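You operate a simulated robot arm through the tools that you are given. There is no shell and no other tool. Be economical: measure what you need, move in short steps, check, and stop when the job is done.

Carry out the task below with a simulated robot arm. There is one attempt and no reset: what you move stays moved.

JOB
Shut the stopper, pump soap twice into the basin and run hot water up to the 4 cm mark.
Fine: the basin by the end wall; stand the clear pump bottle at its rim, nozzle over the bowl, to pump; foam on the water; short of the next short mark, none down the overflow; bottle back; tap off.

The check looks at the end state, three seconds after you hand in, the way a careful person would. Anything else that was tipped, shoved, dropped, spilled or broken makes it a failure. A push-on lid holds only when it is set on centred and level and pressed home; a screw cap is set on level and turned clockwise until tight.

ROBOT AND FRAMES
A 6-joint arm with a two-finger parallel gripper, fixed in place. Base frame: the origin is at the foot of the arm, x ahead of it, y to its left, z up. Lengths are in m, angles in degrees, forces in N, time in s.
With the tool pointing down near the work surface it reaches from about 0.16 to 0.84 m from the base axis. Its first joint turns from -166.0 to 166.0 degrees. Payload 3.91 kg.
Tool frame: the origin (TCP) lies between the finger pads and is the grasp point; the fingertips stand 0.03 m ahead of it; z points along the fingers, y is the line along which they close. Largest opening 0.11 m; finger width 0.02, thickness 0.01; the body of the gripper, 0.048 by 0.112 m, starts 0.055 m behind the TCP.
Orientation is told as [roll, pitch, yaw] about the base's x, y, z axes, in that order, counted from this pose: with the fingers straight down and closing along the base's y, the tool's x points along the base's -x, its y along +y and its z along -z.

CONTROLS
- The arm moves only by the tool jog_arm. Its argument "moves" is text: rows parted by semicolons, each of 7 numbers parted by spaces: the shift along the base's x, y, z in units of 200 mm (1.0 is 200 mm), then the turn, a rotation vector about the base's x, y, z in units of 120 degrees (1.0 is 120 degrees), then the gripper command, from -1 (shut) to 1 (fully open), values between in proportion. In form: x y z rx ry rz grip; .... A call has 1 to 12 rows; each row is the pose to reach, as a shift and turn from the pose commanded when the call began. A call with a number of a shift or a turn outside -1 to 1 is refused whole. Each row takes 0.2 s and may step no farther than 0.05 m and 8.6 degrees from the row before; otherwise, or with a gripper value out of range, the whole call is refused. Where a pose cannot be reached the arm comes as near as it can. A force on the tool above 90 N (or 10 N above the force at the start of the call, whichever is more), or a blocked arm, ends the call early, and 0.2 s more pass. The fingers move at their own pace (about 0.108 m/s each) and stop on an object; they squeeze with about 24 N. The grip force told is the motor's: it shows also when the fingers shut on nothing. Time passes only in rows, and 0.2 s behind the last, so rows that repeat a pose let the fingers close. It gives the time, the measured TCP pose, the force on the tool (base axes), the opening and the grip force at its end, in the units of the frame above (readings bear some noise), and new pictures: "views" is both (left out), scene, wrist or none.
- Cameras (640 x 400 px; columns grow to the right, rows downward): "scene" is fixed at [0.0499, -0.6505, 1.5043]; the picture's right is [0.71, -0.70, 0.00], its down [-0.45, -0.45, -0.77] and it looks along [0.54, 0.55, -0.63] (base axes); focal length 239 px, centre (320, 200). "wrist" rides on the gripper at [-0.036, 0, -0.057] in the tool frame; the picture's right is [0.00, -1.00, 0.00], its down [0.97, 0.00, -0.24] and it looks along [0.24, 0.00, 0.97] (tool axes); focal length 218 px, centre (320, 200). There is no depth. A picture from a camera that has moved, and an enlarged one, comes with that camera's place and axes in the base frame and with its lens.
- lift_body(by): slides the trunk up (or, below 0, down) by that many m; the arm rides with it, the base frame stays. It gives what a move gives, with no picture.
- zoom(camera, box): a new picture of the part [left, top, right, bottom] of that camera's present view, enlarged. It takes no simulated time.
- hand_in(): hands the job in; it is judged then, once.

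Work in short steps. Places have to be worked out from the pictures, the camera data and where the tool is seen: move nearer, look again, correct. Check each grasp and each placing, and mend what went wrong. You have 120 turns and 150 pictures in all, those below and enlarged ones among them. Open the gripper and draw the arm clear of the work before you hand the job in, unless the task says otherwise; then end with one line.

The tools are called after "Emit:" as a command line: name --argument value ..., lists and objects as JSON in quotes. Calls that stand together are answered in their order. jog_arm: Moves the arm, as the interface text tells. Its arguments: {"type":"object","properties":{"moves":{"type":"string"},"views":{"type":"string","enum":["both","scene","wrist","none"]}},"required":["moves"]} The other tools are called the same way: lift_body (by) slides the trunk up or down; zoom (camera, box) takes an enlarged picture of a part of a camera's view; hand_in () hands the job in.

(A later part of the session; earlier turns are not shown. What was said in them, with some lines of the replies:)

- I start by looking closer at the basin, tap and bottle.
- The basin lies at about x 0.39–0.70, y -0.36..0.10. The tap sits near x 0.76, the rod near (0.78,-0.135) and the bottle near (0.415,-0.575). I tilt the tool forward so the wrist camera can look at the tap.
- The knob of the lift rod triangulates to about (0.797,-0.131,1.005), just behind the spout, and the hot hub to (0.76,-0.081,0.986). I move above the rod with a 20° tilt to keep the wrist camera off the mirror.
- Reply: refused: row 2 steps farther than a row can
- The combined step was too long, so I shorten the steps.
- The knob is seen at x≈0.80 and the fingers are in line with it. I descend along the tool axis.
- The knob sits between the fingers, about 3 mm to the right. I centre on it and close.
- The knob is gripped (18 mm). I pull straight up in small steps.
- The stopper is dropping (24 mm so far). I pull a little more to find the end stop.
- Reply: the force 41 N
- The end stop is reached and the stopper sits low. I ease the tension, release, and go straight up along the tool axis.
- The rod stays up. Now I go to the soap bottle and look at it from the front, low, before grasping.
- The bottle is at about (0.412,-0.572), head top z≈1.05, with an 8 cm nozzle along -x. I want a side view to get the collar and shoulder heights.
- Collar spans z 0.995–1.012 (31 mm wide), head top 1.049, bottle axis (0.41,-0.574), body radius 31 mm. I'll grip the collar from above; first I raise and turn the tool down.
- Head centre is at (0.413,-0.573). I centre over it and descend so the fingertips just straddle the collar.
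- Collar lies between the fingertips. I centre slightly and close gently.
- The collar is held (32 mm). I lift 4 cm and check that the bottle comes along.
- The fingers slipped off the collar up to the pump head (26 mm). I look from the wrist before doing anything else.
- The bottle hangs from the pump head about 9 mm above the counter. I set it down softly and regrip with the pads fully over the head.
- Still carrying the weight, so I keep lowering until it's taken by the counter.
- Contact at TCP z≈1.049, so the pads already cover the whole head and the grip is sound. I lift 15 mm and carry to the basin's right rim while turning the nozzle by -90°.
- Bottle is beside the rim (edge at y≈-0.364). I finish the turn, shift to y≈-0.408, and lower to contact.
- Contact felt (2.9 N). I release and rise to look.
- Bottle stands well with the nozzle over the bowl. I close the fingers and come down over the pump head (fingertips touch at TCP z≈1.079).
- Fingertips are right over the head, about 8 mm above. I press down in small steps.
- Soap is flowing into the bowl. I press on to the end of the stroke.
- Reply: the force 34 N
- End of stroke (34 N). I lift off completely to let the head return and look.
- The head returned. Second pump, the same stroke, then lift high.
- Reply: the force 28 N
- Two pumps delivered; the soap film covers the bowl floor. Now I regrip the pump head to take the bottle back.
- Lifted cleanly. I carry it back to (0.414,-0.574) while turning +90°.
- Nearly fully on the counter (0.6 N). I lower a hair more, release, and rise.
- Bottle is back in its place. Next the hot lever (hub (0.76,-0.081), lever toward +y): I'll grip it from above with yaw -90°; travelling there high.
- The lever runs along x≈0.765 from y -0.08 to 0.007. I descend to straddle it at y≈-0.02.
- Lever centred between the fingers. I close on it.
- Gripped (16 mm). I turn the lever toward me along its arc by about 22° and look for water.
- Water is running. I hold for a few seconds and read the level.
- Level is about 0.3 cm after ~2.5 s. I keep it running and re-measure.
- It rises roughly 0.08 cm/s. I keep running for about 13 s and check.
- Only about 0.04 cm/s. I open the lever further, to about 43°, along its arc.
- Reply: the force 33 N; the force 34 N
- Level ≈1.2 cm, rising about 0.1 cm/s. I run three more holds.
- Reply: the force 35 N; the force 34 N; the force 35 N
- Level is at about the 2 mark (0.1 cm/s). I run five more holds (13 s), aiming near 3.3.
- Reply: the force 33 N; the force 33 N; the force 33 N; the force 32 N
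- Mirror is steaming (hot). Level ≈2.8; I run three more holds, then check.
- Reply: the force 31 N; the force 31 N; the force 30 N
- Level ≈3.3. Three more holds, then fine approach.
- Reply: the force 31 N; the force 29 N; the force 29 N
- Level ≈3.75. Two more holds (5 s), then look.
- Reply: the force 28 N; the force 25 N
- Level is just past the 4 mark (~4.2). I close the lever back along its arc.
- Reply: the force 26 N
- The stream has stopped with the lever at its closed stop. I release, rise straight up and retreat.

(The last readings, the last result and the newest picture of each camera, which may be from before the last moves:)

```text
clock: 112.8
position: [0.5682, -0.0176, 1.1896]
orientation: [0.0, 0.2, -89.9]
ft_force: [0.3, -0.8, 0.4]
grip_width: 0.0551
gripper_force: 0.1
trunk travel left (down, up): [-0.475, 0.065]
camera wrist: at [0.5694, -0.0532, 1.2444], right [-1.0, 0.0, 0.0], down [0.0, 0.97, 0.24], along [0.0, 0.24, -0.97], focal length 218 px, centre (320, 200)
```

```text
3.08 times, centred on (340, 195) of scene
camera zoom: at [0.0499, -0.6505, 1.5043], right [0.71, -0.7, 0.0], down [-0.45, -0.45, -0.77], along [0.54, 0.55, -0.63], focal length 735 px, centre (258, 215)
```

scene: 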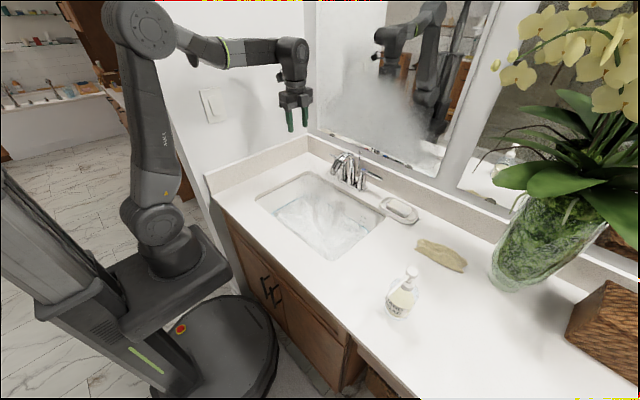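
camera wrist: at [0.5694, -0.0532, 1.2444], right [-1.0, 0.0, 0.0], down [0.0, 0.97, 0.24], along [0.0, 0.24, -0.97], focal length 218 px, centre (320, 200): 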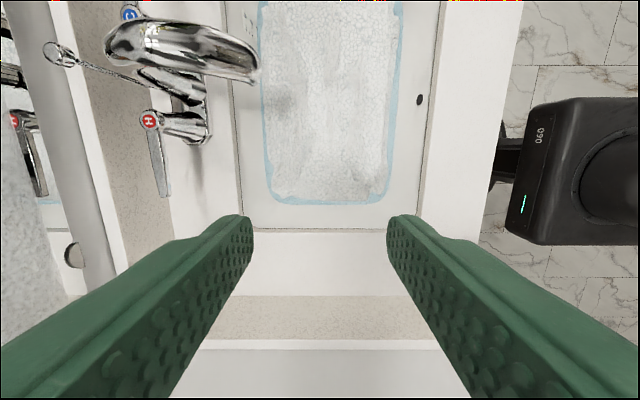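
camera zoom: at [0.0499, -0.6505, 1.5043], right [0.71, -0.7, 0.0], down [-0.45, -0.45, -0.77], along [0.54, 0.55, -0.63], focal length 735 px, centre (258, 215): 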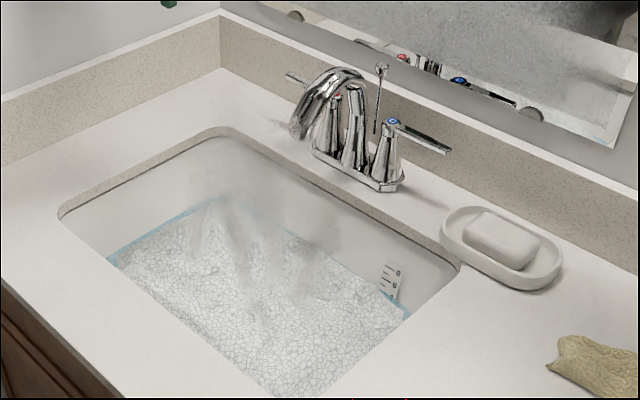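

Level sits just above 4 and below 5, tap off, foam present. I draw the arm further back and confirm that the level holds.

Emit:
jog_arm --moves "-0.2 0 0.1 0 0 0 0; -0.4 0 0.2 0 0 0 0; -0.6 0 0.3 0 0 0 0; -0.8 0 0.4 0 0 0 0; -0.9 0 0.4 0 0 0 0; -0.9 0 0.4 0 0 0 0; -0.9 0 0.4 0 0 0 0; -0.9 0 0.4 0 0 0 0; -0.9 0 0.4 0 0 0 0; -0.9 0 0.4 0 0 0 0" --views "scene"

Emit:
zoom --camera "scene" --box '[345, 205, 377, 235]'

Emit:
zoom --camera "scene" --box '[305, 140, 385, 190]'

```text
clock: 115.0
position: [0.3911, -0.0194, 1.2697]
orientation: [0.0, 0.1, -89.9]
ft_force: [-0.7, 0.1, 0.1]
grip_width: 0.0551
gripper_force: 0.1
trunk travel left (down, up): [-0.475, 0.065]
```

scene: 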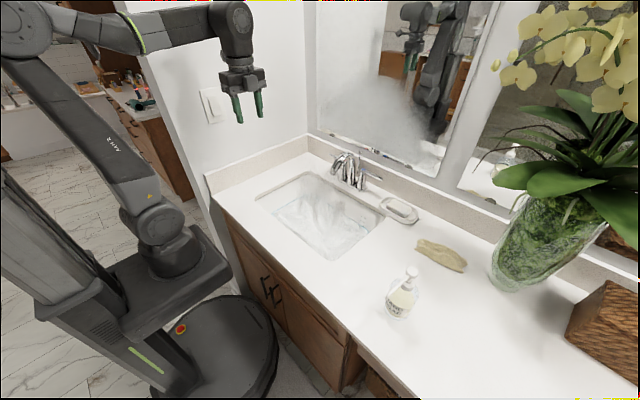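

```text
13.33 times, centred on (361, 220) of scene
camera zoom: at [0.0499, -0.6505, 1.5043], right [0.71, -0.7, 0.0], down [-0.45, -0.45, -0.77], along [0.54, 0.55, -0.63], focal length 3184 px, centre (-227, -67)
```

zoom: 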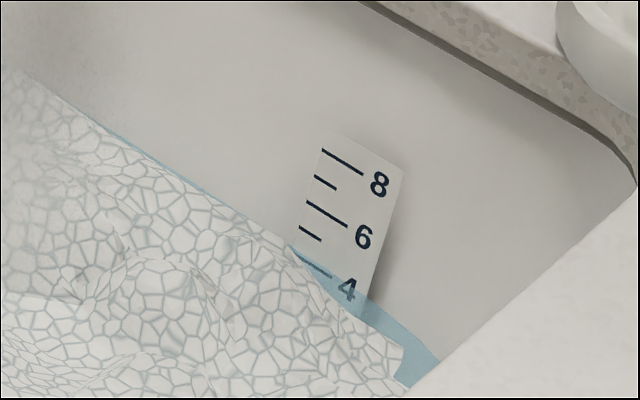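

```text
8.00 times, centred on (345, 165) of scene
camera zoom: at [0.0499, -0.6505, 1.5043], right [0.71, -0.7, 0.0], down [-0.45, -0.45, -0.77], along [0.54, 0.55, -0.63], focal length 1911 px, centre (120, 480)
```

zoom: 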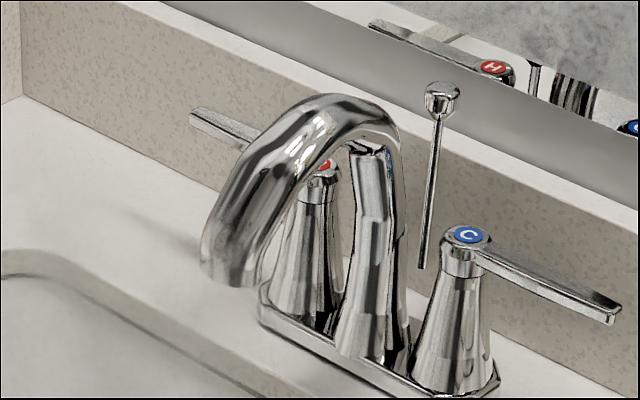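

The level holds just over the 4 mark, the tap is dry, the lift rod is up, the bottle is back and the arm is clear. I hand in.

Emit:
hand_in

```text
The job is handed in.
```

The job is handed in: stopper shut, two pumps of soap in the basin, and hot water run to just over the 4 cm mark with foam on top, below the next short mark and the overflow; tap off and the bottle back within a few millimetres of where it stood.
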